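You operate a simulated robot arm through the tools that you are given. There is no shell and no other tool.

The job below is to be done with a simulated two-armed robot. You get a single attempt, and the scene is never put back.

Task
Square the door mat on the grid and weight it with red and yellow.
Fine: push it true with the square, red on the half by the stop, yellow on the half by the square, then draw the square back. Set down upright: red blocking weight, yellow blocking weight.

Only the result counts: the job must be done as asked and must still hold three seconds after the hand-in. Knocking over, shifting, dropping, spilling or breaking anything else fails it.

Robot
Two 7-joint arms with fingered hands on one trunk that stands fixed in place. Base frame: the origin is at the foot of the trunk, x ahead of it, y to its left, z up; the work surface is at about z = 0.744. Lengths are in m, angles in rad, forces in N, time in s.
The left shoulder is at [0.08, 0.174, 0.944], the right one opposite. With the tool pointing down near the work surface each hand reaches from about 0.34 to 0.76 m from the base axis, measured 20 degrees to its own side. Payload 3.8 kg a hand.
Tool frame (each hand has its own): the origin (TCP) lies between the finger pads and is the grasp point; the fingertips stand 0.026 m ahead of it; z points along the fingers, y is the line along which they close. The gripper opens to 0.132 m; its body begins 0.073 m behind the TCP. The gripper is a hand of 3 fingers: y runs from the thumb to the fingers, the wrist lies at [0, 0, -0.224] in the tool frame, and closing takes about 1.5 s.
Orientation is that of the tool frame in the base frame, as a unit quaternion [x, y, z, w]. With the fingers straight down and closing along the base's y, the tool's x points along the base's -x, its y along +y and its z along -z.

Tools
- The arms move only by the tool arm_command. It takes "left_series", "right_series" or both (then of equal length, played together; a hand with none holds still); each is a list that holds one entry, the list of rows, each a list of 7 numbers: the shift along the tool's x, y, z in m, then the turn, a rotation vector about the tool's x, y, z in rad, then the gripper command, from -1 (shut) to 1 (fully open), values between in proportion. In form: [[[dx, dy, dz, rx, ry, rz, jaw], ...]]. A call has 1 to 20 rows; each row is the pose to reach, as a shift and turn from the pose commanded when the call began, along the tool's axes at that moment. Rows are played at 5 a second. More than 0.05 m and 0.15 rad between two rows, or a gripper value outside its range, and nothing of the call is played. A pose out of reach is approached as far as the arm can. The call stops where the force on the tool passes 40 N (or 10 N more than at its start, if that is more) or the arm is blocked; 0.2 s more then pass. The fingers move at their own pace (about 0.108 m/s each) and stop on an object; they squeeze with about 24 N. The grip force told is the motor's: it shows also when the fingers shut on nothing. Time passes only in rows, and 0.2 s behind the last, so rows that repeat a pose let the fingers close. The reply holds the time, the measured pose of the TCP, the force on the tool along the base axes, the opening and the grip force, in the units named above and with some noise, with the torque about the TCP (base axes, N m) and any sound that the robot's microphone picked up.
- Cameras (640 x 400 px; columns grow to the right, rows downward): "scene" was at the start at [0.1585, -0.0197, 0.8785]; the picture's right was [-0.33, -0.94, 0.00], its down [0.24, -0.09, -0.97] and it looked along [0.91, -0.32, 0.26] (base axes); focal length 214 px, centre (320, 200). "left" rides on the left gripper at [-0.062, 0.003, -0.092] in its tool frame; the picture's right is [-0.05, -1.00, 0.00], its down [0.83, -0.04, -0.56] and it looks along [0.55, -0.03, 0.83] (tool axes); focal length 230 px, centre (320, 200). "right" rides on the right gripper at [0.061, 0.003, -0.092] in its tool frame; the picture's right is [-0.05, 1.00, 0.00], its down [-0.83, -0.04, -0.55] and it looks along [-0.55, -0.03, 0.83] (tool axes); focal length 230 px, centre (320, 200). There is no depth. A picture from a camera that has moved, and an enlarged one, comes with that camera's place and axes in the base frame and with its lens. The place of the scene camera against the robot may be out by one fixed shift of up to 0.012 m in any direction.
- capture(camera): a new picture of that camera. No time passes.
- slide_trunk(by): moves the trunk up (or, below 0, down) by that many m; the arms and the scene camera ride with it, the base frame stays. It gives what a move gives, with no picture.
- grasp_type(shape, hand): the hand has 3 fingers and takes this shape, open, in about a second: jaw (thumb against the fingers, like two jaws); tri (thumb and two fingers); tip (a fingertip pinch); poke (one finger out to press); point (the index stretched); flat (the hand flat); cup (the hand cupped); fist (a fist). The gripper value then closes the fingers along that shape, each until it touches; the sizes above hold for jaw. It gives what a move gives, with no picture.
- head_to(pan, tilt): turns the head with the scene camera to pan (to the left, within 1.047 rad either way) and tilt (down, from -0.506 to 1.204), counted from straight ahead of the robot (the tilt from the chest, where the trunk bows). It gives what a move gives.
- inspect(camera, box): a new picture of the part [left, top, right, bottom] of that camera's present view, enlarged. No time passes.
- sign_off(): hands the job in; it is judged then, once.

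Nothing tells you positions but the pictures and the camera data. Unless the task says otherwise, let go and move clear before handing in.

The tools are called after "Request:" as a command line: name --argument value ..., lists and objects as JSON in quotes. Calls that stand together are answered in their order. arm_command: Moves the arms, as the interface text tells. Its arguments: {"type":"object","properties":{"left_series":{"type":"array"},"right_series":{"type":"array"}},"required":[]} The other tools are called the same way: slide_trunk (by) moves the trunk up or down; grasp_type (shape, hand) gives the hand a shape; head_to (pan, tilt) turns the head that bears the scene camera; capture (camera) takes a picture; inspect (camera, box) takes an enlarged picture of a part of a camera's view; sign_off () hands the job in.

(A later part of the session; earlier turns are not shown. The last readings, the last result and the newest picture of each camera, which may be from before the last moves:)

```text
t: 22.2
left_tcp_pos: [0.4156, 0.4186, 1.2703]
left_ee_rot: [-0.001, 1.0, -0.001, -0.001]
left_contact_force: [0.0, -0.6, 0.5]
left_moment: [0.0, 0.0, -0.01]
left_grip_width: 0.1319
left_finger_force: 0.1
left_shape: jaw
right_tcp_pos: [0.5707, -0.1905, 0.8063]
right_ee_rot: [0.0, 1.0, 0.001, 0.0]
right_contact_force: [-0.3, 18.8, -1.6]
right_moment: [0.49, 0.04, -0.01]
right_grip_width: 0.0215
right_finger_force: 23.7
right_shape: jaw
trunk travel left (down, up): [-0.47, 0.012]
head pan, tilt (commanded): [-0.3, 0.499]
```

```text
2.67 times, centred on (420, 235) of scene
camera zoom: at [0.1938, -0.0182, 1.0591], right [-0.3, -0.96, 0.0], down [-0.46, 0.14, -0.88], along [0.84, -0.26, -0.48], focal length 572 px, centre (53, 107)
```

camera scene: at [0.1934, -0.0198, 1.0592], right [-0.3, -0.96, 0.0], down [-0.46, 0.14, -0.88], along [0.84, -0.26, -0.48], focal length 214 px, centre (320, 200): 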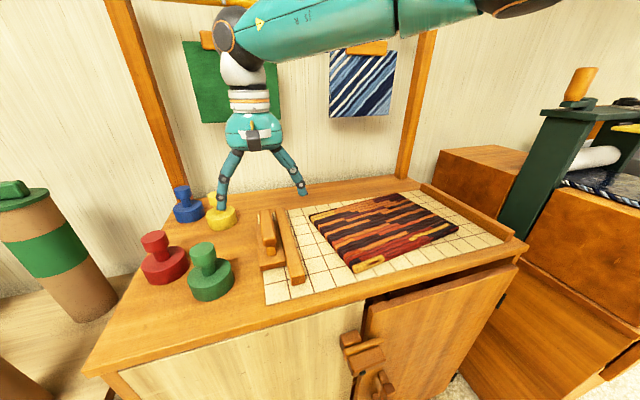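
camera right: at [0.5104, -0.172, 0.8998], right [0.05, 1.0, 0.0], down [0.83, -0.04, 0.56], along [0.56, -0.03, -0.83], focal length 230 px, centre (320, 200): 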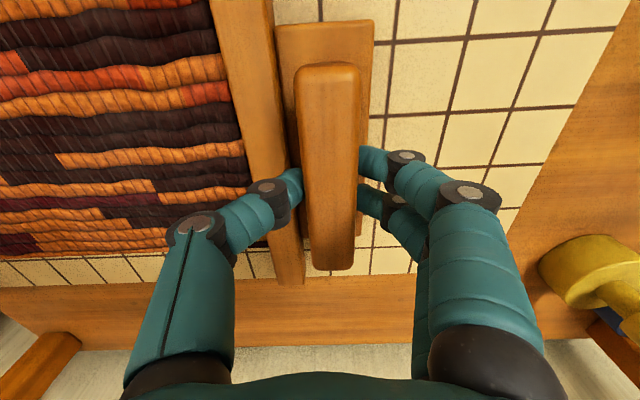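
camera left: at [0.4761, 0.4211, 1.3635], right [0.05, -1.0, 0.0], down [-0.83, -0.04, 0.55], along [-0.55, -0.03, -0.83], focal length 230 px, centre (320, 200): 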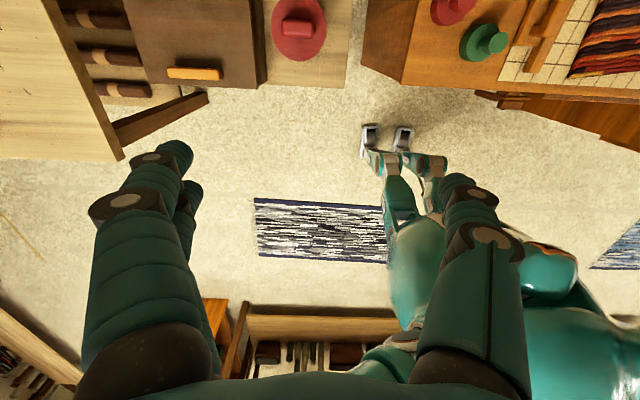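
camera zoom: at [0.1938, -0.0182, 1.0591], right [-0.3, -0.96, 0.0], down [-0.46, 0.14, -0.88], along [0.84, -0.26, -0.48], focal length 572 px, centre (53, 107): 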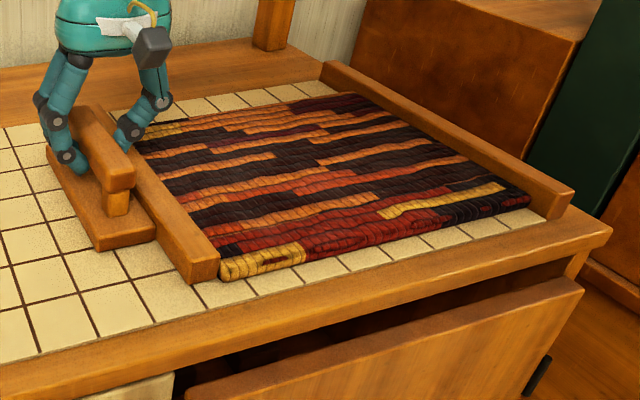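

The mat is seated against the stop at about 19 N. I'll ease the pressure, open the hand and rise clear, leaving the square in place.

Request:
arm_command --right_series '[[[0, 0.0015, 0, 0, 0, 0, -1], [0, 0.0025, 0, 0, 0, 0, -1], [0, 0.003, 0, 0, 0, 0, -0.6], [0, 0.003, 0, 0, 0, 0, -0.25], [0, 0.003, 0, 0, 0, 0, -0.15], [0, 0.003, 0, 0, 0, 0, -0.15], [0, 0.003, -0.01, 0, 0, 0, -0.15], [0, 0.003, -0.03, 0, 0, 0, -0.15], [0, 0.003, -0.06, 0, 0, 0, 0.2], [0, 0.003, -0.1, 0, 0, 0, 0.2], [0, 0.003, -0.15, 0, 0, 0, 0.2], [0, 0.003, -0.2, 0, 0, 0, 0.2], [0, 0.003, -0.25, 0, 0, 0, 0.2]]]'

Request:
capture --camera "right"

Request:
capture --camera "scene"

```text
t: 25.0
left_tcp_pos: [0.4155, 0.4174, 1.2709]
left_ee_rot: [-0.001, 1.0, 0.0, 0.001]
left_contact_force: [0.3, -0.4, -0.3]
left_moment: [-0.03, 0.0, 0.02]
left_grip_width: 0.1317
left_finger_force: 0.0
left_shape: jaw
right_tcp_pos: [0.5709, -0.1906, 1.0616]
right_ee_rot: [0.0, 1.0, 0.0, 0.001]
right_contact_force: [-0.3, 0.0, -0.1]
right_moment: [0.0, 0.0, -0.01]
right_grip_width: 0.0785
right_finger_force: 0.1
right_shape: jaw
trunk travel left (down, up): [-0.47, 0.012]
head pan, tilt (commanded): [-0.3, 0.499]
```

```text
taken
camera right: at [0.5102, -0.1871, 1.1539], right [0.05, 1.0, 0.0], down [0.83, -0.04, 0.56], along [0.56, -0.03, -0.83], focal length 230 px, centre (320, 200)
```

right: 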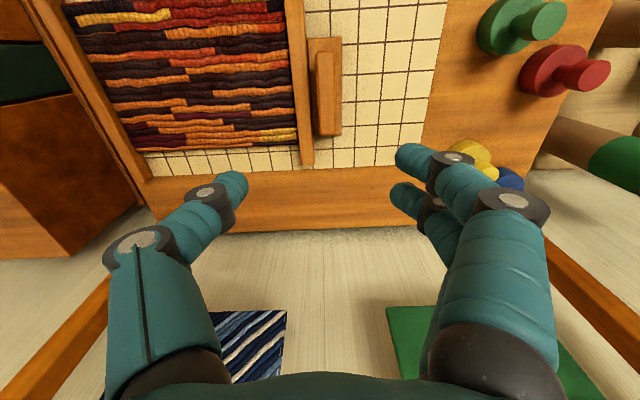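

```text
taken
camera scene: at [0.1932, -0.0193, 1.0592], right [-0.3, -0.96, 0.0], down [-0.46, 0.14, -0.88], along [0.84, -0.26, -0.48], focal length 214 px, centre (320, 200)
```

scene: 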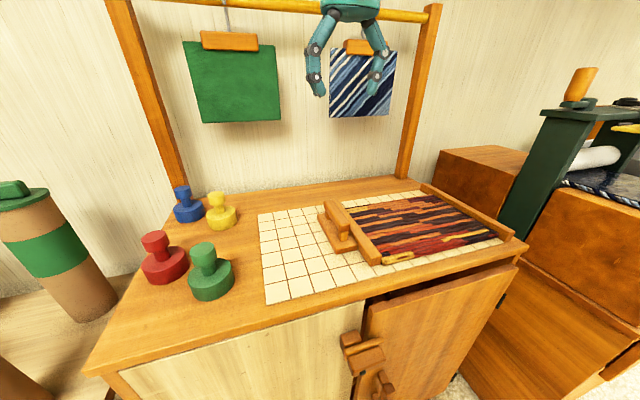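

Request:
inspect --camera "right" --box '[60, 0, 340, 175]'

Request:
inspect --camera "scene" --box '[300, 170, 540, 300]'

```text
2.29 times, centred on (200, 88) of right
camera zoom: at [0.5102, -0.1871, 1.1539], right [0.05, 1.0, 0.0], down [0.83, -0.04, 0.56], along [0.56, -0.03, -0.83], focal length 526 px, centre (594, 457)
```

zoom: 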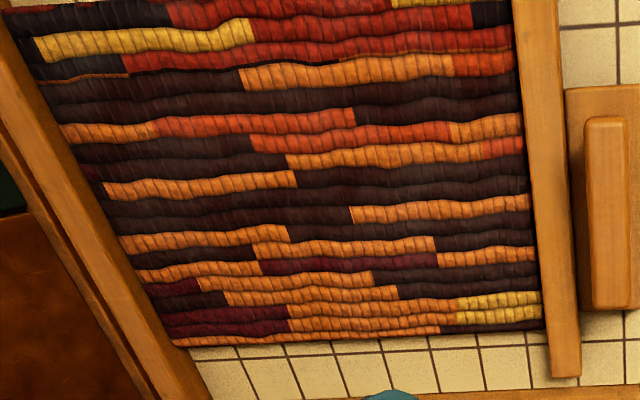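

```text
2.67 times, centred on (420, 235) of scene
camera zoom: at [0.1932, -0.0193, 1.0592], right [-0.3, -0.96, 0.0], down [-0.46, 0.14, -0.88], along [0.84, -0.26, -0.48], focal length 572 px, centre (53, 107)
```

zoom: 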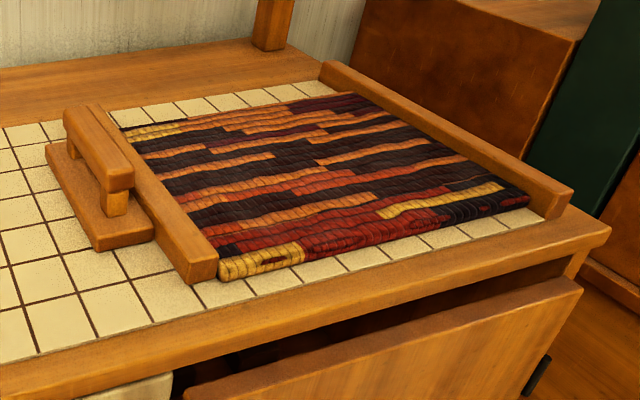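

The mat is parallel to the grid and flush between the bar and the stop. Next is the red weight. I'll bring the right hand over to about (0.556, 0.155) and measure it.

Request:
arm_command --right_series '[[[0.002, 0.045, 0, 0, 0, 0, 0.2], [0.004, 0.09, 0, 0, 0, 0, 0.2], [0.006, 0.135, 0, 0, 0, 0, 0.2], [0.008, 0.18, 0, 0, 0, 0, 0.2], [0.01, 0.225, 0, 0, 0, 0, 0.2], [0.012, 0.27, 0, 0, 0, 0, 0.2], [0.014, 0.31, 0.02, 0, 0, 0, 0.2], [0.015, 0.345, 0.04, 0, 0, 0, 0.2], [0.015, 0.345, 0.06, 0, 0, 0, 0.2]]]'

Request:
capture --camera "right"

Request:
capture --camera "scene"

```text
t: 27.0
left_tcp_pos: [0.4151, 0.4181, 1.2705]
left_ee_rot: [-0.001, 1.0, -0.001, 0.0]
left_contact_force: [-0.2, -0.3, 0.6]
left_moment: [0.03, 0.02, 0.0]
left_grip_width: 0.1319
left_finger_force: 0.0
left_shape: jaw
right_tcp_pos: [0.5345, 0.1369, 1.0034]
right_ee_rot: [0.0, 1.0, 0.0, 0.0]
right_contact_force: [1.0, 0.9, -0.3]
right_moment: [0.02, -0.02, 0.01]
right_grip_width: 0.0789
right_finger_force: 0.0
right_shape: jaw
right hand out of reach, approached as far as the arm can: row 7, 8, 9
trunk travel left (down, up): [-0.47, 0.012]
head pan, tilt (commanded): [-0.3, 0.499]
```

```text
taken
camera right: at [0.4738, 0.1392, 1.0962], right [0.05, 1.0, 0.0], down [0.83, -0.04, 0.56], along [0.56, -0.03, -0.83], focal length 230 px, centre (320, 200)
```

right: 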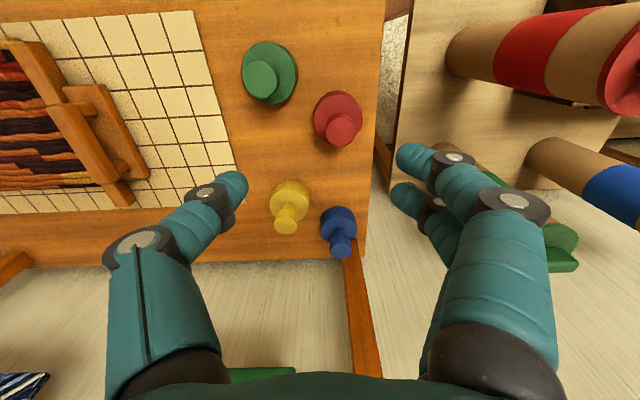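

```text
taken
camera scene: at [0.1936, -0.0191, 1.0591], right [-0.3, -0.96, 0.0], down [-0.46, 0.14, -0.88], along [0.84, -0.26, -0.48], focal length 214 px, centre (320, 200)
```

scene: 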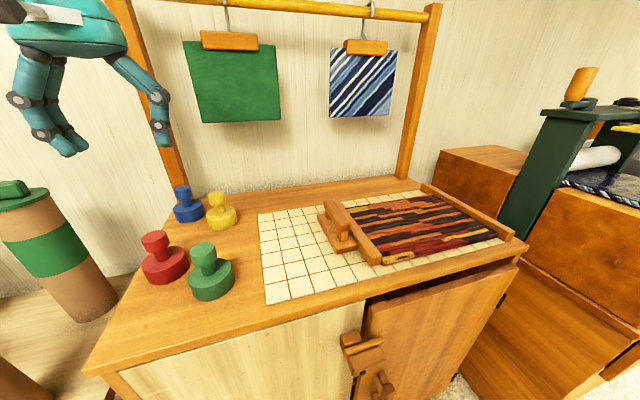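

The right arm runs out of reach just short of red in this hand orientation. I'll back off slightly and turn the hand about the vertical, since the knob is round, to see if that extends the reach.

Request:
arm_command --right_series '[[[0, -0.02, 0, 0, 0, -0.14, 0.2], [0, -0.04, 0, 0, 0, -0.28, 0.2], [0, -0.04, 0, 0, 0, -0.42, 0.2], [0, -0.04, 0, 0, 0, -0.56, 0.2], [0, -0.04, 0, 0, 0, -0.7, 0.2], [0, -0.04, 0, 0, 0, -0.7, 0.2]]]'

```text
t: 28.4
left_tcp_pos: [0.4149, 0.4172, 1.2705]
left_ee_rot: [-0.001, 1.0, -0.001, -0.001]
left_contact_force: [0.2, -0.2, 0.0]
left_moment: [-0.02, 0.01, -0.01]
left_grip_width: 0.1318
left_finger_force: 0.1
left_shape: jaw
right_tcp_pos: [0.5333, 0.096, 1.0025]
right_ee_rot: [-0.343, 0.939, -0.002, 0.0]
right_contact_force: [0.3, -0.1, -0.6]
right_moment: [0.0, -0.01, -0.01]
right_grip_width: 0.0792
right_finger_force: 0.1
right_shape: jaw
right hand out of reach, approached as far as the arm can: row 1, 2
trunk travel left (down, up): [-0.47, 0.012]
head pan, tilt (commanded): [-0.3, 0.499]
```

Request:
arm_command --right_series '[[[-0.014, 0.0075, 0, 0, 0, 0, 0.2], [-0.028, 0.015, 0, 0, 0, 0, 0.2], [-0.042, 0.0225, 0, 0, 0, 0, 0.2], [-0.0556, 0.0303, 0, 0, 0, 0, 0.2], [-0.0556, 0.0303, 0, 0, 0, 0, 0.2]]]'

Request:
capture --camera "right"

Request:
capture --camera "scene"

```text
t: 29.6
left_tcp_pos: [0.417, 0.4157, 1.2718]
left_ee_rot: [-0.001, 1.0, 0.0, 0.001]
left_contact_force: [-0.6, 0.2, -0.2]
left_moment: [-0.01, -0.02, 0.03]
left_grip_width: 0.1321
left_finger_force: 0.1
left_shape: jaw
right_tcp_pos: [0.5364, 0.1375, 1.0004]
right_ee_rot: [-0.343, 0.939, 0.0, 0.001]
right_contact_force: [-0.1, 0.1, 0.0]
right_moment: [0.0, 0.01, -0.02]
right_grip_width: 0.0792
right_finger_force: 0.0
right_shape: jaw
right hand out of reach, approached as far as the arm can: row 3, 4, 5
trunk travel left (down, up): [-0.47, 0.012]
head pan, tilt (commanded): [-0.3, 0.499]
```

```text
taken
camera right: at [0.4871, 0.0983, 1.093], right [-0.6, 0.8, 0.0], down [0.66, 0.5, 0.56], along [0.44, 0.34, -0.83], focal length 230 px, centre (320, 200)
```

right: 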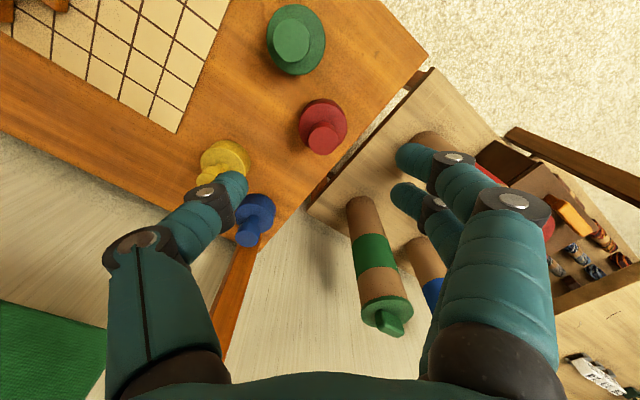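

```text
taken
camera scene: at [0.1939, -0.0201, 1.059], right [-0.3, -0.96, 0.0], down [-0.46, 0.14, -0.88], along [0.84, -0.26, -0.48], focal length 214 px, centre (320, 200)
```

scene: 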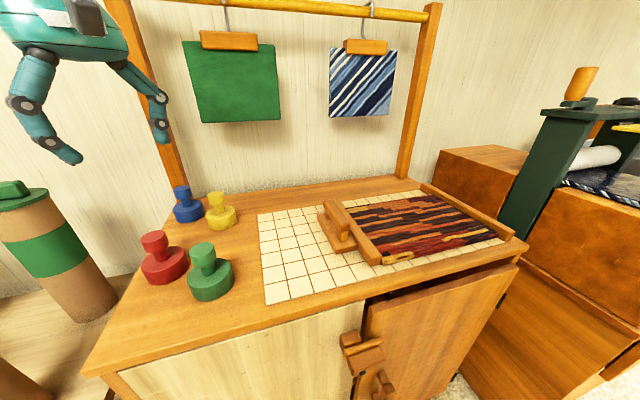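

Request:
arm_command --right_series '[[[0, 0, 0.03, 0, 0, 0, 0.2], [0, 0, 0.06, 0, 0, 0, 0.2], [0, 0, 0.08, 0, 0, 0, 0.2], [-0.0133, 0.0, 0.08, 0, 0, 0, 0.2], [-0.0266, 0.0005, 0.08, 0, 0, 0, 0.2], [-0.0266, 0.0005, 0.08, 0, 0, 0, 0.2]]]'

Request:
capture --camera "right"

```text
t: 31.0
left_tcp_pos: [0.4162, 0.4171, 1.2722]
left_ee_rot: [0.0, 1.0, 0.0, 0.0]
left_contact_force: [-0.8, 0.4, 0.8]
left_moment: [0.01, -0.02, -0.02]
left_grip_width: 0.1318
left_finger_force: 0.1
left_shape: jaw
right_tcp_pos: [0.5336, 0.1354, 0.9205]
right_ee_rot: [-0.342, 0.94, 0.0, 0.0]
right_contact_force: [0.5, 0.6, 0.7]
right_moment: [0.0, 0.01, 0.03]
right_grip_width: 0.0793
right_finger_force: 0.0
right_shape: jaw
right hand out of reach, approached as far as the arm can: row 3, 4, 5, 6
trunk travel left (down, up): [-0.47, 0.012]
head pan, tilt (commanded): [-0.3, 0.499]
```

```text
taken
camera right: at [0.4854, 0.0983, 1.0141], right [-0.6, 0.8, 0.0], down [0.66, 0.5, 0.56], along [0.44, 0.34, -0.83], focal length 230 px, centre (320, 200)
```

right: 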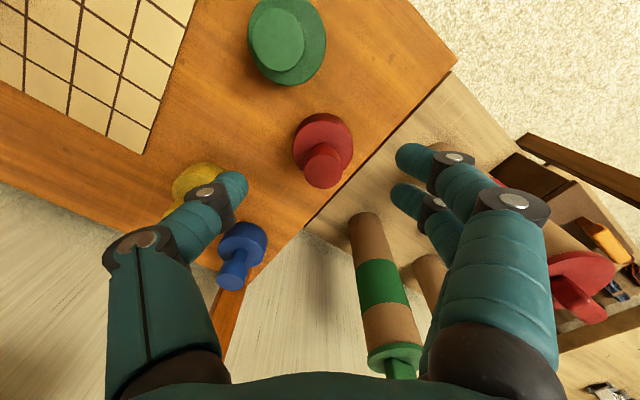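

The reach limit looks like a sphere about the right shoulder, and red at about (0.555, 0.156) is 3 cm beyond it. Tilting the tool 0.2 rad outward, about its closing axis, should bridge that while keeping the pads vertical.

Request:
arm_command --right_series '[[[0, 0, 0, 0, -0.1, 0, 0.2], [0, 0, 0, 0, -0.2, 0, 0.2], [-0.015, 0.001, 0, 0, -0.2, 0, 0.2], [-0.0296, 0.002, 0, 0, -0.2, 0, 0.2], [-0.0296, 0.002, 0, 0, -0.2, 0, 0.2]]]'

Request:
capture --camera "right"

Request:
capture --camera "scene"

```text
t: 32.2
left_tcp_pos: [0.4159, 0.4168, 1.272]
left_ee_rot: [-0.001, 1.0, 0.0, 0.0]
left_contact_force: [0.5, 0.4, -0.1]
left_moment: [-0.05, 0.0, 0.0]
left_grip_width: 0.1318
left_finger_force: 0.0
left_shape: jaw
right_tcp_pos: [0.5649, 0.1646, 0.9206]
right_ee_rot: [-0.341, 0.935, 0.034, 0.093]
right_contact_force: [0.5, 0.3, -0.2]
right_moment: [-0.01, 0.01, -0.04]
right_grip_width: 0.0791
right_finger_force: 0.1
right_shape: jaw
right hand out of reach, approached as far as the arm can: row 1, 2, 3, 4, 5
trunk travel left (down, up): [-0.47, 0.012]
head pan, tilt (commanded): [-0.3, 0.499]
```

```text
taken
camera right: at [0.5036, 0.1162, 0.9997], right [-0.6, 0.8, 0.01], down [0.57, 0.42, 0.71], along [0.56, 0.43, -0.7], focal length 230 px, centre (320, 200)
```

right: 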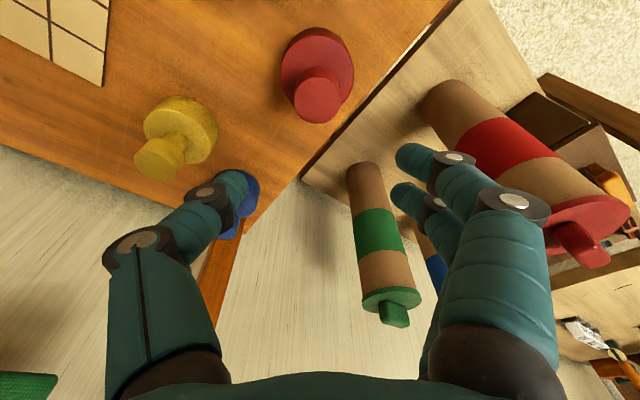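

```text
taken
camera scene: at [0.1937, -0.0197, 1.059], right [-0.3, -0.96, 0.0], down [-0.46, 0.14, -0.88], along [0.84, -0.26, -0.48], focal length 214 px, centre (320, 200)
```

scene: 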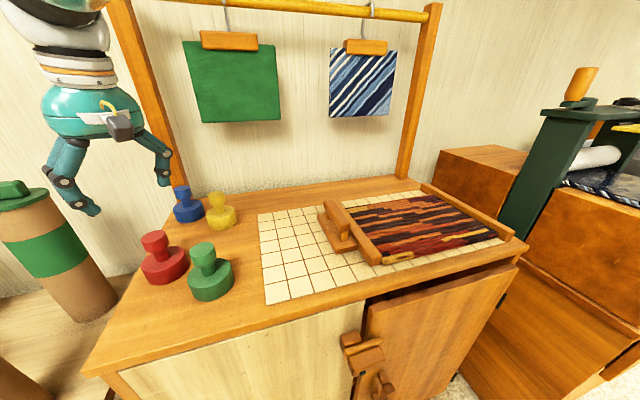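

The tilt gives enough reach; the hand has in fact gone about 1 cm past red (0.556, 0.1555). I'll correct the position.

Request:
arm_command --right_series '[[[0.0064, 0.0, -0.0013, 0, 0, 0, 0.2], [0.0125, -0.001, -0.0026, 0, 0, 0, 0.2], [0.0125, -0.001, -0.0026, 0, 0, 0, 0.2]]]'

```text
t: 33.0
left_tcp_pos: [0.4155, 0.4169, 1.2721]
left_ee_rot: [-0.001, 1.0, 0.0, 0.0]
left_contact_force: [-0.5, -0.7, -0.2]
left_moment: [-0.01, -0.02, -0.04]
left_grip_width: 0.1319
left_finger_force: 0.0
left_shape: jaw
right_tcp_pos: [0.5644, 0.1658, 0.9205]
right_ee_rot: [-0.341, 0.935, 0.034, 0.093]
right_contact_force: [0.1, -0.3, -0.9]
right_moment: [0.01, 0.0, -0.01]
right_grip_width: 0.0792
right_finger_force: 0.1
right_shape: jaw
right hand out of reach, approached as far as the arm can: row 1, 2, 3
trunk travel left (down, up): [-0.47, 0.012]
head pan, tilt (commanded): [-0.3, 0.499]
```

Request:
arm_command --right_series '[[[0.008, 0.0, -0.0016, 0, 0, 0, 0.2], [0.0163, -0.0004, -0.0033, 0, 0, 0, 0.2], [0.0163, -0.0004, -0.0033, 0, 0, 0, 0.2]]]'

Request:
capture --camera "right"

```text
t: 33.8
left_tcp_pos: [0.415, 0.4173, 1.2711]
left_ee_rot: [-0.001, 1.0, 0.001, 0.0]
left_contact_force: [-0.6, -0.1, -0.7]
left_moment: [0.02, 0.01, -0.02]
left_grip_width: 0.132
left_finger_force: 0.1
left_shape: jaw
right_tcp_pos: [0.5651, 0.1649, 0.9222]
right_ee_rot: [-0.341, 0.935, 0.034, 0.094]
right_contact_force: [0.1, 0.1, -0.2]
right_moment: [0.04, -0.01, 0.0]
right_grip_width: 0.0791
right_finger_force: 0.1
right_shape: jaw
right hand out of reach, approached as far as the arm can: row 1, 2, 3
trunk travel left (down, up): [-0.47, 0.012]
head pan, tilt (commanded): [-0.3, 0.499]
```

```text
taken
camera right: at [0.5037, 0.1161, 0.9997], right [-0.6, 0.8, 0.01], down [0.57, 0.42, 0.71], along [0.56, 0.43, -0.71], focal length 230 px, centre (320, 200)
```

right: 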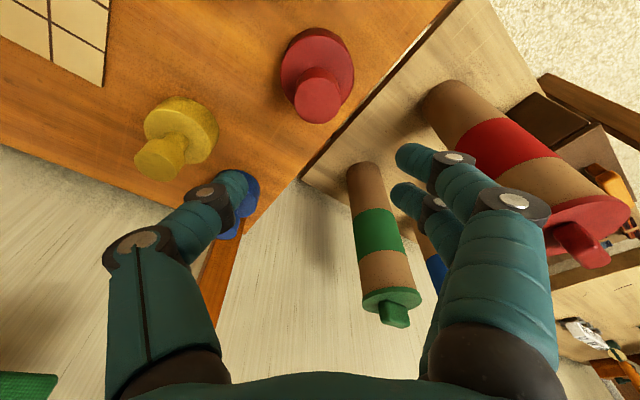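

The wrist appears to hit a sideways limit of about 34° across the body from the right shoulder, rather than a radial one. I'll back the right hand out toward the middle and upright it before choosing how to take red.

Request:
arm_command --right_series '[[[0.0148, -0.0192, -0.0081, 0, 0.05, 0, 0.2], [0.0296, -0.0383, -0.0162, 0, 0.1, 0, 0.2], [0.0444, -0.0575, -0.0243, 0, 0.15, 0, 0.2], [0.0592, -0.0766, -0.0324, 0, 0.2, 0, 0.2], [0.0592, -0.0766, -0.0324, 0, 0.2, 0, 0.2]]]'

```text
t: 35.0
left_tcp_pos: [0.4153, 0.4174, 1.2724]
left_ee_rot: [-0.001, 1.0, 0.0, 0.0]
left_contact_force: [-0.2, -0.4, 0.8]
left_moment: [-0.01, 0.0, -0.02]
left_grip_width: 0.1321
left_finger_force: 0.1
left_shape: jaw
right_tcp_pos: [0.5772, 0.069, 0.9408]
right_ee_rot: [-0.343, 0.939, 0.0, -0.001]
right_contact_force: [0.1, -0.2, -0.9]
right_moment: [0.04, 0.0, -0.05]
right_grip_width: 0.0791
right_finger_force: 0.1
right_shape: jaw
right hand out of reach, approached as far as the arm can: row 1, 2, 3, 4, 5
trunk travel left (down, up): [-0.47, 0.012]
head pan, tilt (commanded): [-0.3, 0.499]
```

Request:
arm_command --right_series '[[[0, 0, 0, 0, 0, 0, 0.2], [0, 0, 0, 0, 0, 0, 0.2]]]'

```text
t: 35.6
left_tcp_pos: [0.4161, 0.4165, 1.2722]
left_ee_rot: [-0.001, 1.0, 0.0, 0.0]
left_contact_force: [0.1, 1.1, 0.2]
left_moment: [0.02, -0.04, 0.01]
left_grip_width: 0.1319
left_finger_force: 0.1
left_shape: jaw
right_tcp_pos: [0.5761, 0.0694, 0.9412]
right_ee_rot: [-0.343, 0.939, -0.001, -0.001]
right_contact_force: [0.1, 0.1, -0.1]
right_moment: [-0.04, -0.01, -0.01]
right_grip_width: 0.079
right_finger_force: 0.1
right_shape: jaw
trunk travel left (down, up): [-0.47, 0.012]
head pan, tilt (commanded): [-0.3, 0.499]
```

Request:
arm_command --right_series '[[[0.0265, -0.0077, -0.02, 0, 0, 0, 0.2], [0.053, -0.0154, -0.04, 0, 0, 0, 0.2], [0.0795, -0.0231, -0.06, 0, 0, 0, 0.2], [0.0795, -0.0231, -0.06, 0, 0, 0, 0.2]]]'

Request:
capture --camera "scene"

```text
t: 36.6
left_tcp_pos: [0.4164, 0.4154, 1.2717]
left_ee_rot: [-0.001, 1.0, 0.0, -0.001]
left_contact_force: [-0.3, -0.6, 0.0]
left_moment: [0.02, 0.01, -0.01]
left_grip_width: 0.1319
left_finger_force: 0.1
left_shape: jaw
right_tcp_pos: [0.5953, 0.0329, 1.0021]
right_ee_rot: [-0.343, 0.939, 0.0, 0.0]
right_contact_force: [-0.5, 0.0, 1.0]
right_moment: [-0.01, -0.03, 0.02]
right_grip_width: 0.0791
right_finger_force: 0.1
right_shape: jaw
right hand out of reach, approached as far as the arm can: row 1, 2, 3, 4
trunk travel left (down, up): [-0.47, 0.012]
head pan, tilt (commanded): [-0.3, 0.499]
```

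```text
taken
camera scene: at [0.1937, -0.0198, 1.059], right [-0.3, -0.96, 0.0], down [-0.46, 0.14, -0.88], along [0.84, -0.26, -0.48], focal length 214 px, centre (320, 200)
```

scene: 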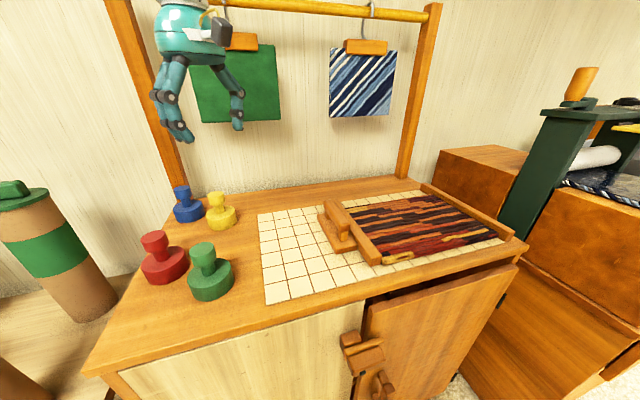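

The right arm looks stuck near full extension, since inward radial moves aren't being solved. I'll turn the hand back to its original heading while retreating.

Request:
arm_command --right_series '[[[0.0195, -0.0045, 0, 0, 0, 0.14, 0.2], [0.039, -0.009, 0, 0, 0, 0.28, 0.2], [0.0585, -0.0135, 0, 0, 0, 0.42, 0.2], [0.078, -0.018, 0, 0, 0, 0.56, 0.2], [0.0973, -0.0225, 0, 0, 0, 0.7, 0.2], [0.0973, -0.0225, 0, 0, 0, 0.7, 0.2]]]'

Request:
capture --camera "scene"

```text
t: 38.0
left_tcp_pos: [0.4158, 0.4154, 1.2712]
left_ee_rot: [-0.001, 1.0, 0.001, 0.0]
left_contact_force: [0.1, 0.1, 0.0]
left_moment: [0.01, 0.05, 0.01]
left_grip_width: 0.1322
left_finger_force: 0.1
left_shape: jaw
right_tcp_pos: [0.6122, -0.0052, 1.007]
right_ee_rot: [0.002, 1.0, 0.0, 0.0]
right_contact_force: [-0.3, -0.6, -0.4]
right_moment: [0.0, 0.01, 0.01]
right_grip_width: 0.079
right_finger_force: 0.1
right_shape: jaw
right hand out of reach, approached as far as the arm can: row 1, 2, 3, 4, 5, 6
trunk travel left (down, up): [-0.47, 0.012]
head pan, tilt (commanded): [-0.3, 0.499]
```

```text
taken
camera scene: at [0.1941, -0.0203, 1.0589], right [-0.3, -0.96, 0.0], down [-0.46, 0.14, -0.88], along [0.84, -0.26, -0.48], focal length 214 px, centre (320, 200)
```

scene: 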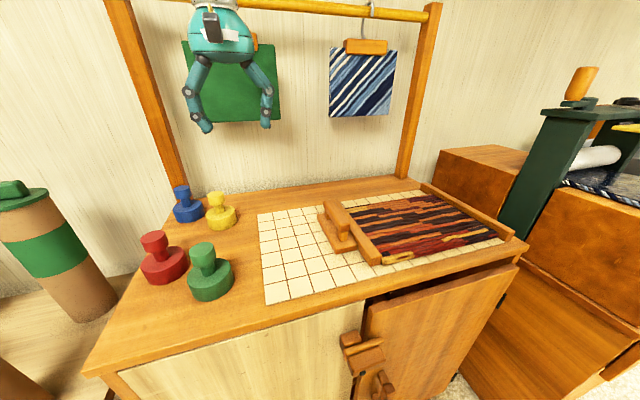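

Request:
arm_command --right_series '[[[0.01, -0.02, -0.03, 0, 0, 0, 0.2], [0.02, -0.04, -0.06, 0, 0, 0, 0.2], [0.035, -0.07, -0.08, 0, 0, 0, 0.2], [0.05, -0.11, -0.08, 0, 0, 0, 0.2], [0.07, -0.15, -0.08, 0, 0, 0, 0.2], [0.08, -0.18, -0.08, 0, 0, 0, 0.2], [0.08, -0.18, -0.08, 0, 0, 0, 0.2]]]'

Request:
capture --camera "scene"

```text
t: 39.6
left_tcp_pos: [0.4152, 0.4172, 1.2718]
left_ee_rot: [0.0, 1.0, 0.0, 0.0]
left_contact_force: [-0.3, 0.4, 0.0]
left_moment: [-0.05, 0.02, 0.01]
left_grip_width: 0.132
left_finger_force: 0.0
left_shape: jaw
right_tcp_pos: [0.6324, -0.1724, 1.1262]
right_ee_rot: [0.0, 1.0, -0.001, 0.0]
right_contact_force: [-0.1, 0.8, 0.7]
right_moment: [0.0, -0.01, 0.0]
right_grip_width: 0.0792
right_finger_force: 0.0
right_shape: jaw
right hand out of reach, approached as far as the arm can: row 1, 2, 3, 4, 5, 6, 7
trunk travel left (down, up): [-0.47, 0.012]
head pan, tilt (commanded): [-0.3, 0.499]
```

```text
taken
camera scene: at [0.1938, -0.0192, 1.059], right [-0.3, -0.96, 0.0], down [-0.46, 0.14, -0.88], along [0.84, -0.26, -0.48], focal length 214 px, centre (320, 200)
```

scene: 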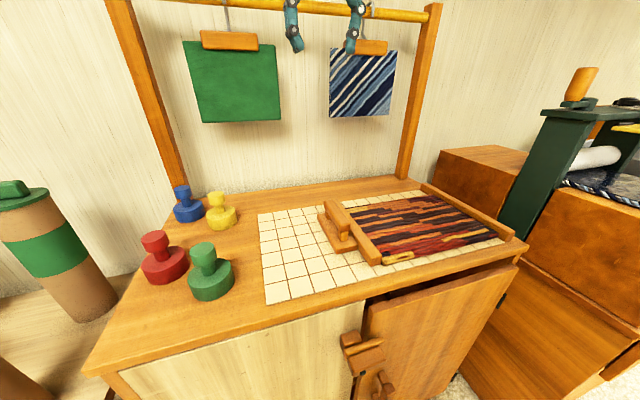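

The arm is still extended. Turning the hand the other way freed it earlier, so I'll repeat that with a small inward move.

Request:
arm_command --right_series '[[[0.02, 0, 0, 0, 0, -0.14, 0.2], [0.04, 0, 0, 0, 0, -0.28, 0.2], [0.04, 0, 0, 0, 0, -0.42, 0.2], [0.04, 0, 0, 0, 0, -0.56, 0.2], [0.04, 0, 0, 0, 0, -0.7, 0.2], [0.04, 0, 0, 0, 0, -0.7, 0.2]]]'

```text
t: 41.0
left_tcp_pos: [0.4156, 0.4161, 1.2704]
left_ee_rot: [-0.001, 1.0, 0.0, 0.0]
left_contact_force: [0.0, 0.3, 0.0]
left_moment: [0.02, 0.01, 0.01]
left_grip_width: 0.1318
left_finger_force: 0.0
left_shape: jaw
right_tcp_pos: [0.6314, -0.1684, 1.1357]
right_ee_rot: [-0.344, 0.939, -0.001, 0.0]
right_contact_force: [-0.2, -0.9, -0.1]
right_moment: [-0.01, -0.02, -0.02]
right_grip_width: 0.079
right_finger_force: 0.0
right_shape: jaw
right hand out of reach, approached as far as the arm can: row 1, 2, 3, 4, 5, 6
trunk travel left (down, up): [-0.47, 0.012]
head pan, tilt (commanded): [-0.3, 0.499]
```

Request:
arm_command --right_series '[[[-0.004, 0.035, -0.01, 0, 0, 0, 0.2], [-0.008, 0.07, -0.02, 0, 0, 0, 0.2], [-0.011, 0.105, -0.03, 0, 0, 0, 0.2], [-0.015, 0.1418, -0.035, 0, 0, 0, 0.2], [-0.015, 0.1418, -0.035, 0, 0, 0, 0.2]]]'

Request:
capture --camera "left"

```text
t: 42.2
left_tcp_pos: [0.4157, 0.4152, 1.2723]
left_ee_rot: [-0.001, 1.0, 0.001, -0.001]
left_contact_force: [-0.4, -0.2, -0.7]
left_moment: [0.01, 0.0, 0.0]
left_grip_width: 0.1318
left_finger_force: 0.0
left_shape: jaw
right_tcp_pos: [0.5856, -0.0372, 1.1838]
right_ee_rot: [-0.343, 0.939, 0.0, -0.001]
right_contact_force: [0.3, 0.6, -0.8]
right_moment: [0.02, 0.01, -0.02]
right_grip_width: 0.0792
right_finger_force: 0.0
right_shape: jaw
right hand out of reach, approached as far as the arm can: row 1, 2, 3, 4, 5
trunk travel left (down, up): [-0.47, 0.012]
head pan, tilt (commanded): [-0.3, 0.499]
```

```text
taken
camera left: at [0.4773, 0.4191, 1.3636], right [0.05, -1.0, 0.0], down [-0.83, -0.04, 0.56], along [-0.55, -0.03, -0.83], focal length 230 px, centre (320, 200)
```

left: 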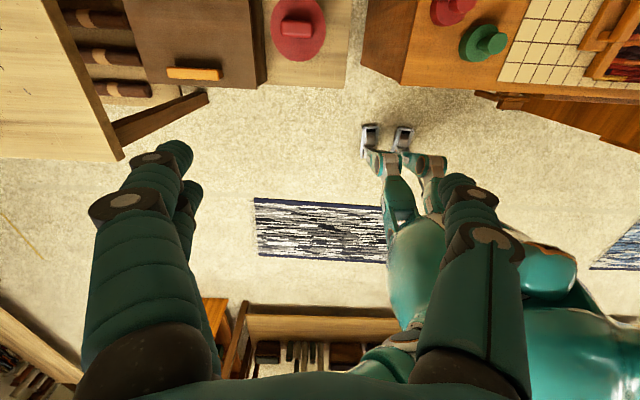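

Request:
arm_command --right_series '[[[0, 0, 0.05, 0, 0, 0, 0.2], [0, 0, 0.1, 0, 0, 0, 0.2], [0, 0, 0.15, 0, 0, 0, 0.2], [0.01, 0, 0.19, 0, 0, 0, 0.2], [0.03, 0, 0.2, 0, 0, 0, 0.2], [0.03, 0, 0.2, 0, 0, 0, 0.2]]]'

```text
t: 43.6
left_tcp_pos: [0.4152, 0.4164, 1.2716]
left_ee_rot: [0.0, 1.0, 0.0, 0.0]
left_contact_force: [-0.3, -0.7, 0.2]
left_moment: [-0.04, -0.02, -0.04]
left_grip_width: 0.1318
left_finger_force: 0.1
left_shape: jaw
right_tcp_pos: [0.6234, -0.0346, 0.9863]
right_ee_rot: [-0.343, 0.939, 0.0, 0.0]
right_contact_force: [-0.6, -0.6, 0.2]
right_moment: [-0.02, 0.02, -0.02]
right_grip_width: 0.0792
right_finger_force: 0.0
right_shape: jaw
right hand out of reach, approached as far as the arm can: row 1, 2, 3, 4, 5, 6
trunk travel left (down, up): [-0.47, 0.012]
head pan, tilt (commanded): [-0.3, 0.499]
```

Request:
arm_command --right_series '[[[0.03, 0.012, 0, 0, 0, 0.14, 0.2], [0.046, 0.018, 0, 0, 0, 0.28, 0.2], [0.046, 0.018, 0, 0, 0, 0.42, 0.2], [0.046, 0.018, 0, 0, 0, 0.56, 0.2], [0.046, 0.018, 0, 0, 0, 0.7, 0.2], [0.046, 0.018, 0, 0, 0, 0.84, 0.2], [0.046, 0.018, 0, 0, 0, 0.98, 0.2], [0.046, 0.018, 0, 0, 0, 1.12, 0.2], [0.046, 0.018, 0, 0, 0, 1.26, 0.2], [0.046, 0.018, 0, 0, 0, 1.4, 0.2], [0.046, 0.018, 0, 0, 0, 1.4, 0.2]]]'

```text
t: 46.0
left_tcp_pos: [0.4169, 0.4159, 1.27]
left_ee_rot: [0.001, 1.0, 0.0, -0.001]
left_contact_force: [0.1, -1.2, 0.0]
left_moment: [-0.02, 0.05, -0.01]
left_grip_width: 0.132
left_finger_force: 0.2
left_shape: jaw
right_tcp_pos: [0.5803, -0.0533, 0.988]
right_ee_rot: [0.344, 0.939, 0.001, 0.0]
right_contact_force: [0.8, -0.8, -0.3]
right_moment: [-0.02, 0.02, 0.01]
right_grip_width: 0.0791
right_finger_force: 0.1
right_shape: jaw
right hand out of reach, approached as far as the arm can: row 1, 2
trunk travel left (down, up): [-0.47, 0.012]
head pan, tilt (commanded): [-0.3, 0.499]
```

Row 3 onward succeeded, so the arm is free again. I'll keep the right arm away from that limit and use the left hand to carry each weight to a free spot on the grid (about x 0.52, y −0.08), where the right hand can pick it up. First I'll park the right arm on its own side.

Request:
arm_command --right_series '[[[-0.0166, -0.0351, -0.0075, 0, 0, -0.0875, 0.2], [-0.0333, -0.0702, -0.015, 0, 0, -0.175, 0.2], [-0.05, -0.1053, -0.0225, 0, 0, -0.2625, 0.2], [-0.0665, -0.1403, -0.03, 0, 0, -0.35, 0.2], [-0.083, -0.1754, -0.0375, 0, 0, -0.4375, 0.2], [-0.0998, -0.2105, -0.045, 0, 0, -0.525, 0.2], [-0.1164, -0.2456, -0.0525, 0, 0, -0.6125, 0.2], [-0.133, -0.2806, -0.06, 0, 0, -0.7, 0.2], [-0.133, -0.2806, -0.06, 0, 0, -0.7, 0.2]]]'

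Request:
slide_trunk --by -0.1

Request:
capture --camera "scene"

Request:
capture --camera "left"

```text
t: 48.0
left_tcp_pos: [0.4158, 0.417, 1.2713]
left_ee_rot: [-0.001, 1.0, -0.001, 0.0]
left_contact_force: [-0.4, -0.5, 0.3]
left_moment: [-0.01, -0.02, 0.03]
left_grip_width: 0.1319
left_finger_force: 0.1
left_shape: jaw
right_tcp_pos: [0.5005, -0.352, 1.0503]
right_ee_rot: [-0.001, 1.0, 0.0, 0.0]
right_contact_force: [0.0, 0.0, 0.6]
right_moment: [0.01, -0.02, 0.01]
right_grip_width: 0.0791
right_finger_force: 0.0
right_shape: jaw
trunk travel left (down, up): [-0.47, 0.012]
head pan, tilt (commanded): [-0.3, 0.499]
```

```text
t: 49.3
left_tcp_pos: [0.4364, 0.4166, 1.1337]
left_ee_rot: [-0.002, 0.999, 0.0, -0.045]
left_contact_force: [0.0, -0.5, -0.2]
left_moment: [0.02, 0.01, -0.03]
left_grip_width: 0.1316
left_finger_force: 0.0
left_shape: jaw
right_tcp_pos: [0.4991, -0.3516, 0.9488]
right_ee_rot: [0.0, 1.0, -0.001, 0.0]
right_contact_force: [-0.3, 0.2, 0.5]
right_moment: [0.0, 0.0, 0.01]
right_grip_width: 0.079
right_finger_force: 0.0
right_shape: jaw
trunk travel left (down, up): [-0.37, 0.112]
head pan, tilt (commanded): [-0.3, 0.499]
```

```text
taken
camera scene: at [0.1798, -0.0197, 0.929], right [-0.3, -0.96, 0.0], down [-0.46, 0.14, -0.88], along [0.84, -0.26, -0.48], focal length 214 px, centre (320, 200)
```

scene: 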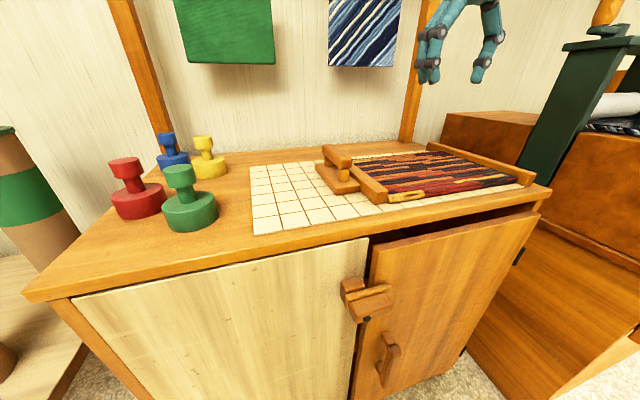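

```text
taken
camera left: at [0.5061, 0.4198, 1.2195], right [0.05, -1.0, 0.0], down [-0.78, -0.04, 0.63], along [-0.63, -0.03, -0.78], focal length 230 px, centre (320, 200)
```

left: 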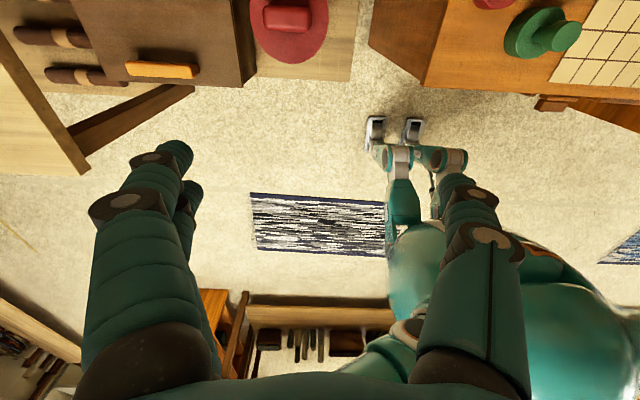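

The left hand's pose shifted oddly during the trunk move, so I'll let things settle and re-read.

Request:
arm_command --left_series '[[[0, 0, 0, 0, 0, 0, 1], [0, 0, 0, 0, 0, 0, 1]]]' --right_series '[[[0, 0, 0, 0, 0, 0, 0.2], [0, 0, 0, 0, 0, 0, 0.2]]]'

Request:
capture --camera "scene"

Request:
capture --camera "left"

```text
t: 49.9
left_tcp_pos: [0.437, 0.4177, 1.1336]
left_ee_rot: [-0.001, 0.999, 0.0, -0.047]
left_contact_force: [0.8, 0.4, 0.8]
left_moment: [0.0, -0.02, -0.02]
left_grip_width: 0.1319
left_finger_force: 0.0
left_shape: jaw
right_tcp_pos: [0.4996, -0.3517, 0.9477]
right_ee_rot: [0.0, 1.0, 0.0, 0.001]
right_contact_force: [0.1, -0.3, 0.6]
right_moment: [0.0, 0.01, 0.02]
right_grip_width: 0.0794
right_finger_force: 0.0
right_shape: jaw
trunk travel left (down, up): [-0.37, 0.112]
head pan, tilt (commanded): [-0.3, 0.499]
```

```text
taken
camera scene: at [0.1799, -0.0197, 0.929], right [-0.3, -0.96, 0.0], down [-0.46, 0.14, -0.88], along [0.84, -0.26, -0.48], focal length 214 px, centre (320, 200)
```

scene: 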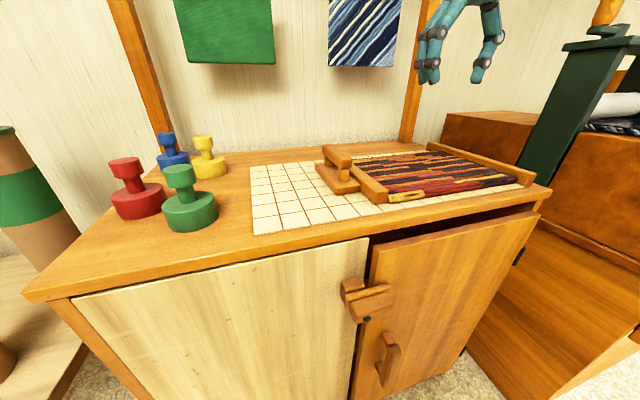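

```text
taken
camera left: at [0.5063, 0.4199, 1.2193], right [0.05, -1.0, 0.0], down [-0.78, -0.04, 0.63], along [-0.63, -0.03, -0.78], focal length 230 px, centre (320, 200)
```

left: 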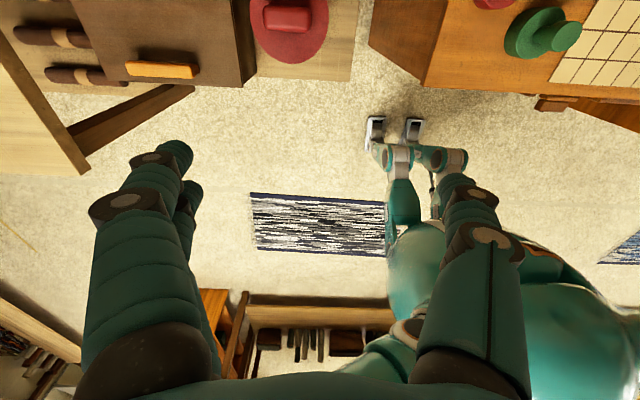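

The trunk seems to have come down with a slight change in the left arm's attitude, but nothing touched. I'll move the left hand over to above red, straightening it vertical on the way.

Request:
arm_command --left_series '[[[-0.0162, -0.0328, 0.0, 0, -0.012, 0, 0.6], [-0.0323, -0.0655, 0.0, 0, -0.024, 0, 0.2], [-0.0485, -0.0983, 0.0, 0, -0.036, 0, 0.2], [-0.0647, -0.131, 0.02, 0, -0.048, 0, 0.2], [-0.0808, -0.1638, 0.04, 0, -0.06, 0, 0.2], [-0.097, -0.1965, 0.06, 0, -0.072, 0, 0.2], [-0.1131, -0.2293, 0.085, 0, -0.084, 0, 0.2], [-0.1293, -0.262, 0.1083, 0, -0.094, 0, 0.2], [-0.1293, -0.262, 0.1083, 0, -0.094, 0, 0.2]]]'

Request:
capture --camera "left"

Request:
capture --camera "scene"

```text
t: 51.9
left_tcp_pos: [0.5564, 0.1546, 1.0132]
left_ee_rot: [-0.001, 1.0, -0.001, 0.003]
left_contact_force: [0.3, -0.2, 0.1]
left_moment: [0.01, 0.01, -0.01]
left_grip_width: 0.0797
left_finger_force: 0.1
left_shape: jaw
right_tcp_pos: [0.4986, -0.3513, 0.9498]
right_ee_rot: [0.0, 1.0, 0.001, 0.001]
right_contact_force: [-0.4, 0.1, 1.2]
right_moment: [0.01, 0.02, 0.0]
right_grip_width: 0.0788
right_finger_force: 0.1
right_shape: jaw
trunk travel left (down, up): [-0.37, 0.112]
head pan, tilt (commanded): [-0.3, 0.499]
```

```text
taken
camera left: at [0.617, 0.1576, 1.1055], right [0.05, -1.0, 0.0], down [-0.83, -0.04, 0.55], along [-0.55, -0.03, -0.83], focal length 230 px, centre (320, 200)
```

left: 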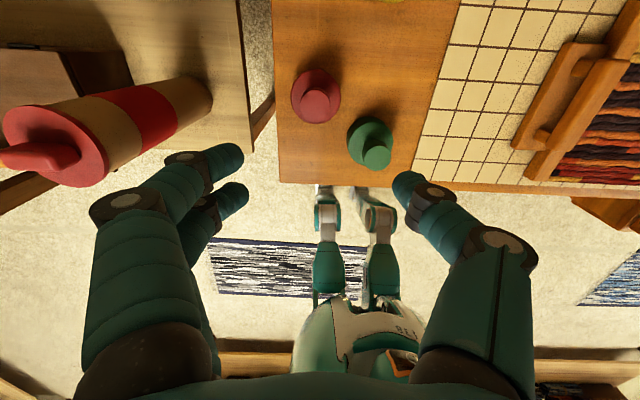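

```text
taken
camera scene: at [0.1796, -0.0195, 0.9291], right [-0.3, -0.96, 0.0], down [-0.46, 0.14, -0.88], along [0.84, -0.26, -0.48], focal length 214 px, centre (320, 200)
```

scene: 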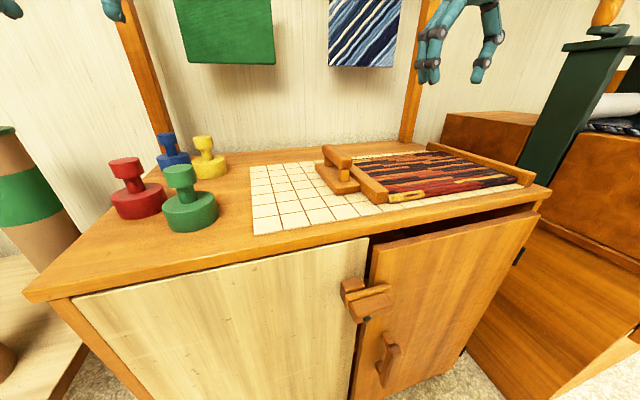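

Request:
inspect --camera "left" --box '[270, 50, 430, 190]'

```text
2.86 times, centred on (350, 120) of left
camera zoom: at [0.617, 0.1576, 1.1055], right [0.05, -1.0, 0.0], down [-0.83, -0.04, 0.55], along [-0.55, -0.03, -0.83], focal length 657 px, centre (234, 429)
```

zoom: 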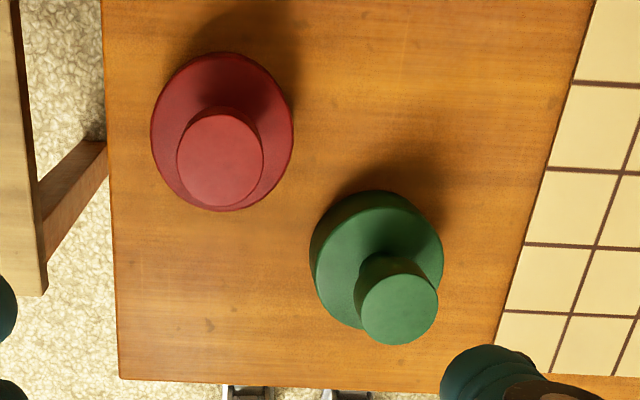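

By triangulation, red's knob top is at about (0.559, 0.159, 0.818) and is about 36 mm wide; green is at (0.501, 0.073). I'll lower the left hand over red to z ≈ 0.87 and check centring.

Request:
arm_command --left_series '[[[-0.0026, 0.0044, 0.036, 0, 0, 0, 0.2], [-0.0026, 0.0044, 0.072, 0, 0, 0, 0.2], [-0.0026, 0.0044, 0.108, 0, 0, 0, 0.2], [-0.0026, 0.0044, 0.143, 0, 0, 0, 0.2], [-0.0026, 0.0044, 0.143, 0, 0, 0, 0.2]]]'

Request:
capture --camera "left"

Request:
inspect --camera "scene" --box '[60, 80, 260, 240]'

```text
t: 53.1
left_tcp_pos: [0.5573, 0.1562, 0.8703]
left_ee_rot: [-0.001, 1.0, 0.001, 0.003]
left_contact_force: [-0.2, 0.2, 0.6]
left_moment: [-0.02, 0.02, 0.0]
left_grip_width: 0.0797
left_finger_force: 0.1
left_shape: jaw
right_tcp_pos: [0.4995, -0.3511, 0.9487]
right_ee_rot: [0.0, 1.0, -0.001, 0.001]
right_contact_force: [0.8, 0.6, -0.1]
right_moment: [-0.02, 0.0, 0.02]
right_grip_width: 0.079
right_finger_force: 0.1
right_shape: jaw
trunk travel left (down, up): [-0.37, 0.112]
head pan, tilt (commanded): [-0.3, 0.499]
```

```text
taken
camera left: at [0.6175, 0.1601, 0.9633], right [0.05, -1.0, 0.0], down [-0.83, -0.04, 0.55], along [-0.55, -0.03, -0.83], focal length 230 px, centre (320, 200)
```

left: 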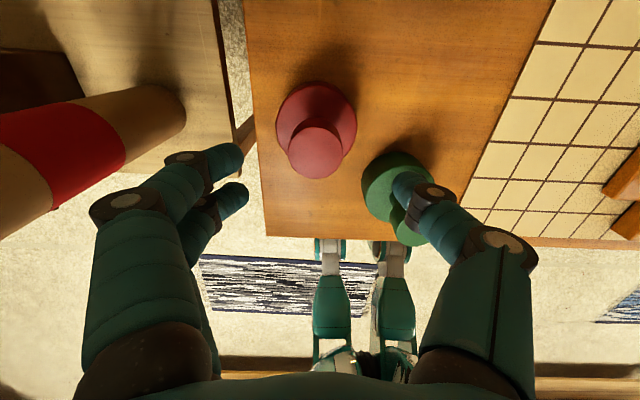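

```text
2.50 times, centred on (160, 160) of scene
camera zoom: at [0.1798, -0.0197, 0.929], right [-0.3, -0.96, 0.0], down [-0.46, 0.14, -0.88], along [0.84, -0.26, -0.48], focal length 536 px, centre (720, 300)
```

zoom: 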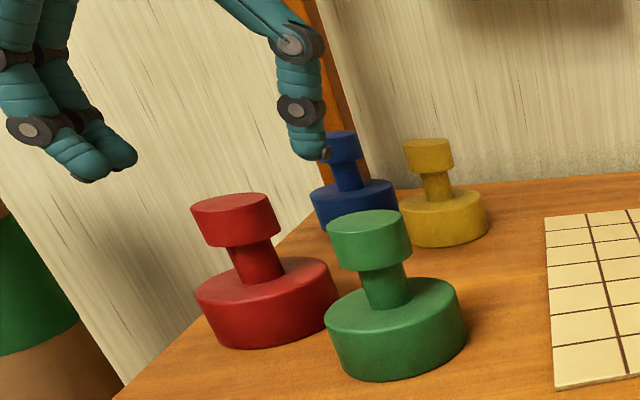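

Centring is within 2 mm. I'll descend to z ≈ 0.822 so the fingertips end at the knob's lower rim, then close.

Request:
arm_command --left_series '[[[-0.002, 0.0013, 0.015, 0, 0, 0, 0.2], [-0.002, 0.0013, 0.03, 0, 0, 0, 0.2], [-0.002, 0.0013, 0.04, 0, 0, 0, 0.2], [-0.002, 0.0013, 0.048, 0, 0, 0, 0.2], [-0.002, 0.0013, 0.048, 0, 0, 0, 0.2]]]'

Request:
capture --camera "left"

Request:
inspect --camera "scene" --box '[60, 80, 260, 240]'

```text
t: 54.3
left_tcp_pos: [0.5612, 0.1611, 0.8231]
left_ee_rot: [-0.002, 1.0, 0.0, 0.001]
left_contact_force: [-0.6, 0.4, -0.4]
left_moment: [0.04, -0.05, -0.02]
left_grip_width: 0.0797
left_finger_force: 0.0
left_shape: jaw
right_tcp_pos: [0.4996, -0.3509, 0.9482]
right_ee_rot: [0.0, 1.0, 0.0, 0.0]
right_contact_force: [-0.3, -0.8, 0.0]
right_moment: [0.0, 0.0, -0.02]
right_grip_width: 0.079
right_finger_force: 0.1
right_shape: jaw
trunk travel left (down, up): [-0.37, 0.112]
head pan, tilt (commanded): [-0.3, 0.499]
```

```text
taken
camera left: at [0.6228, 0.1636, 0.916], right [0.05, -1.0, 0.0], down [-0.83, -0.04, 0.55], along [-0.55, -0.03, -0.83], focal length 230 px, centre (320, 200)
```

left: 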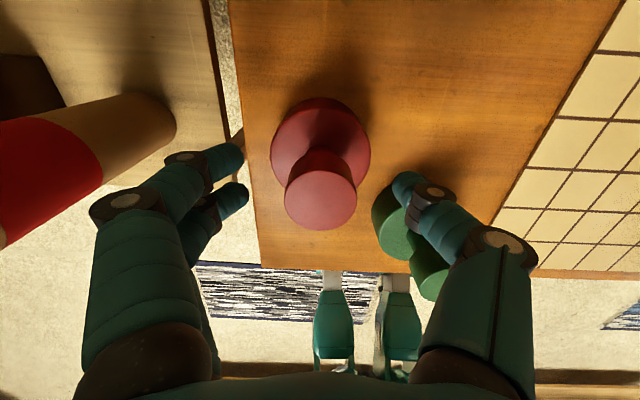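

```text
2.50 times, centred on (160, 160) of scene
camera zoom: at [0.1799, -0.0197, 0.929], right [-0.3, -0.96, 0.0], down [-0.46, 0.14, -0.88], along [0.84, -0.26, -0.48], focal length 536 px, centre (720, 300)
```

zoom: 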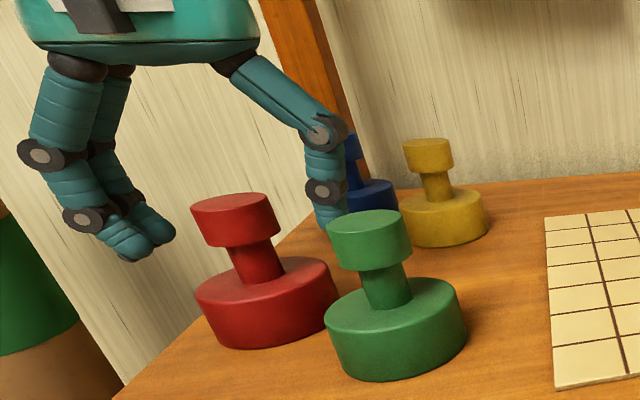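

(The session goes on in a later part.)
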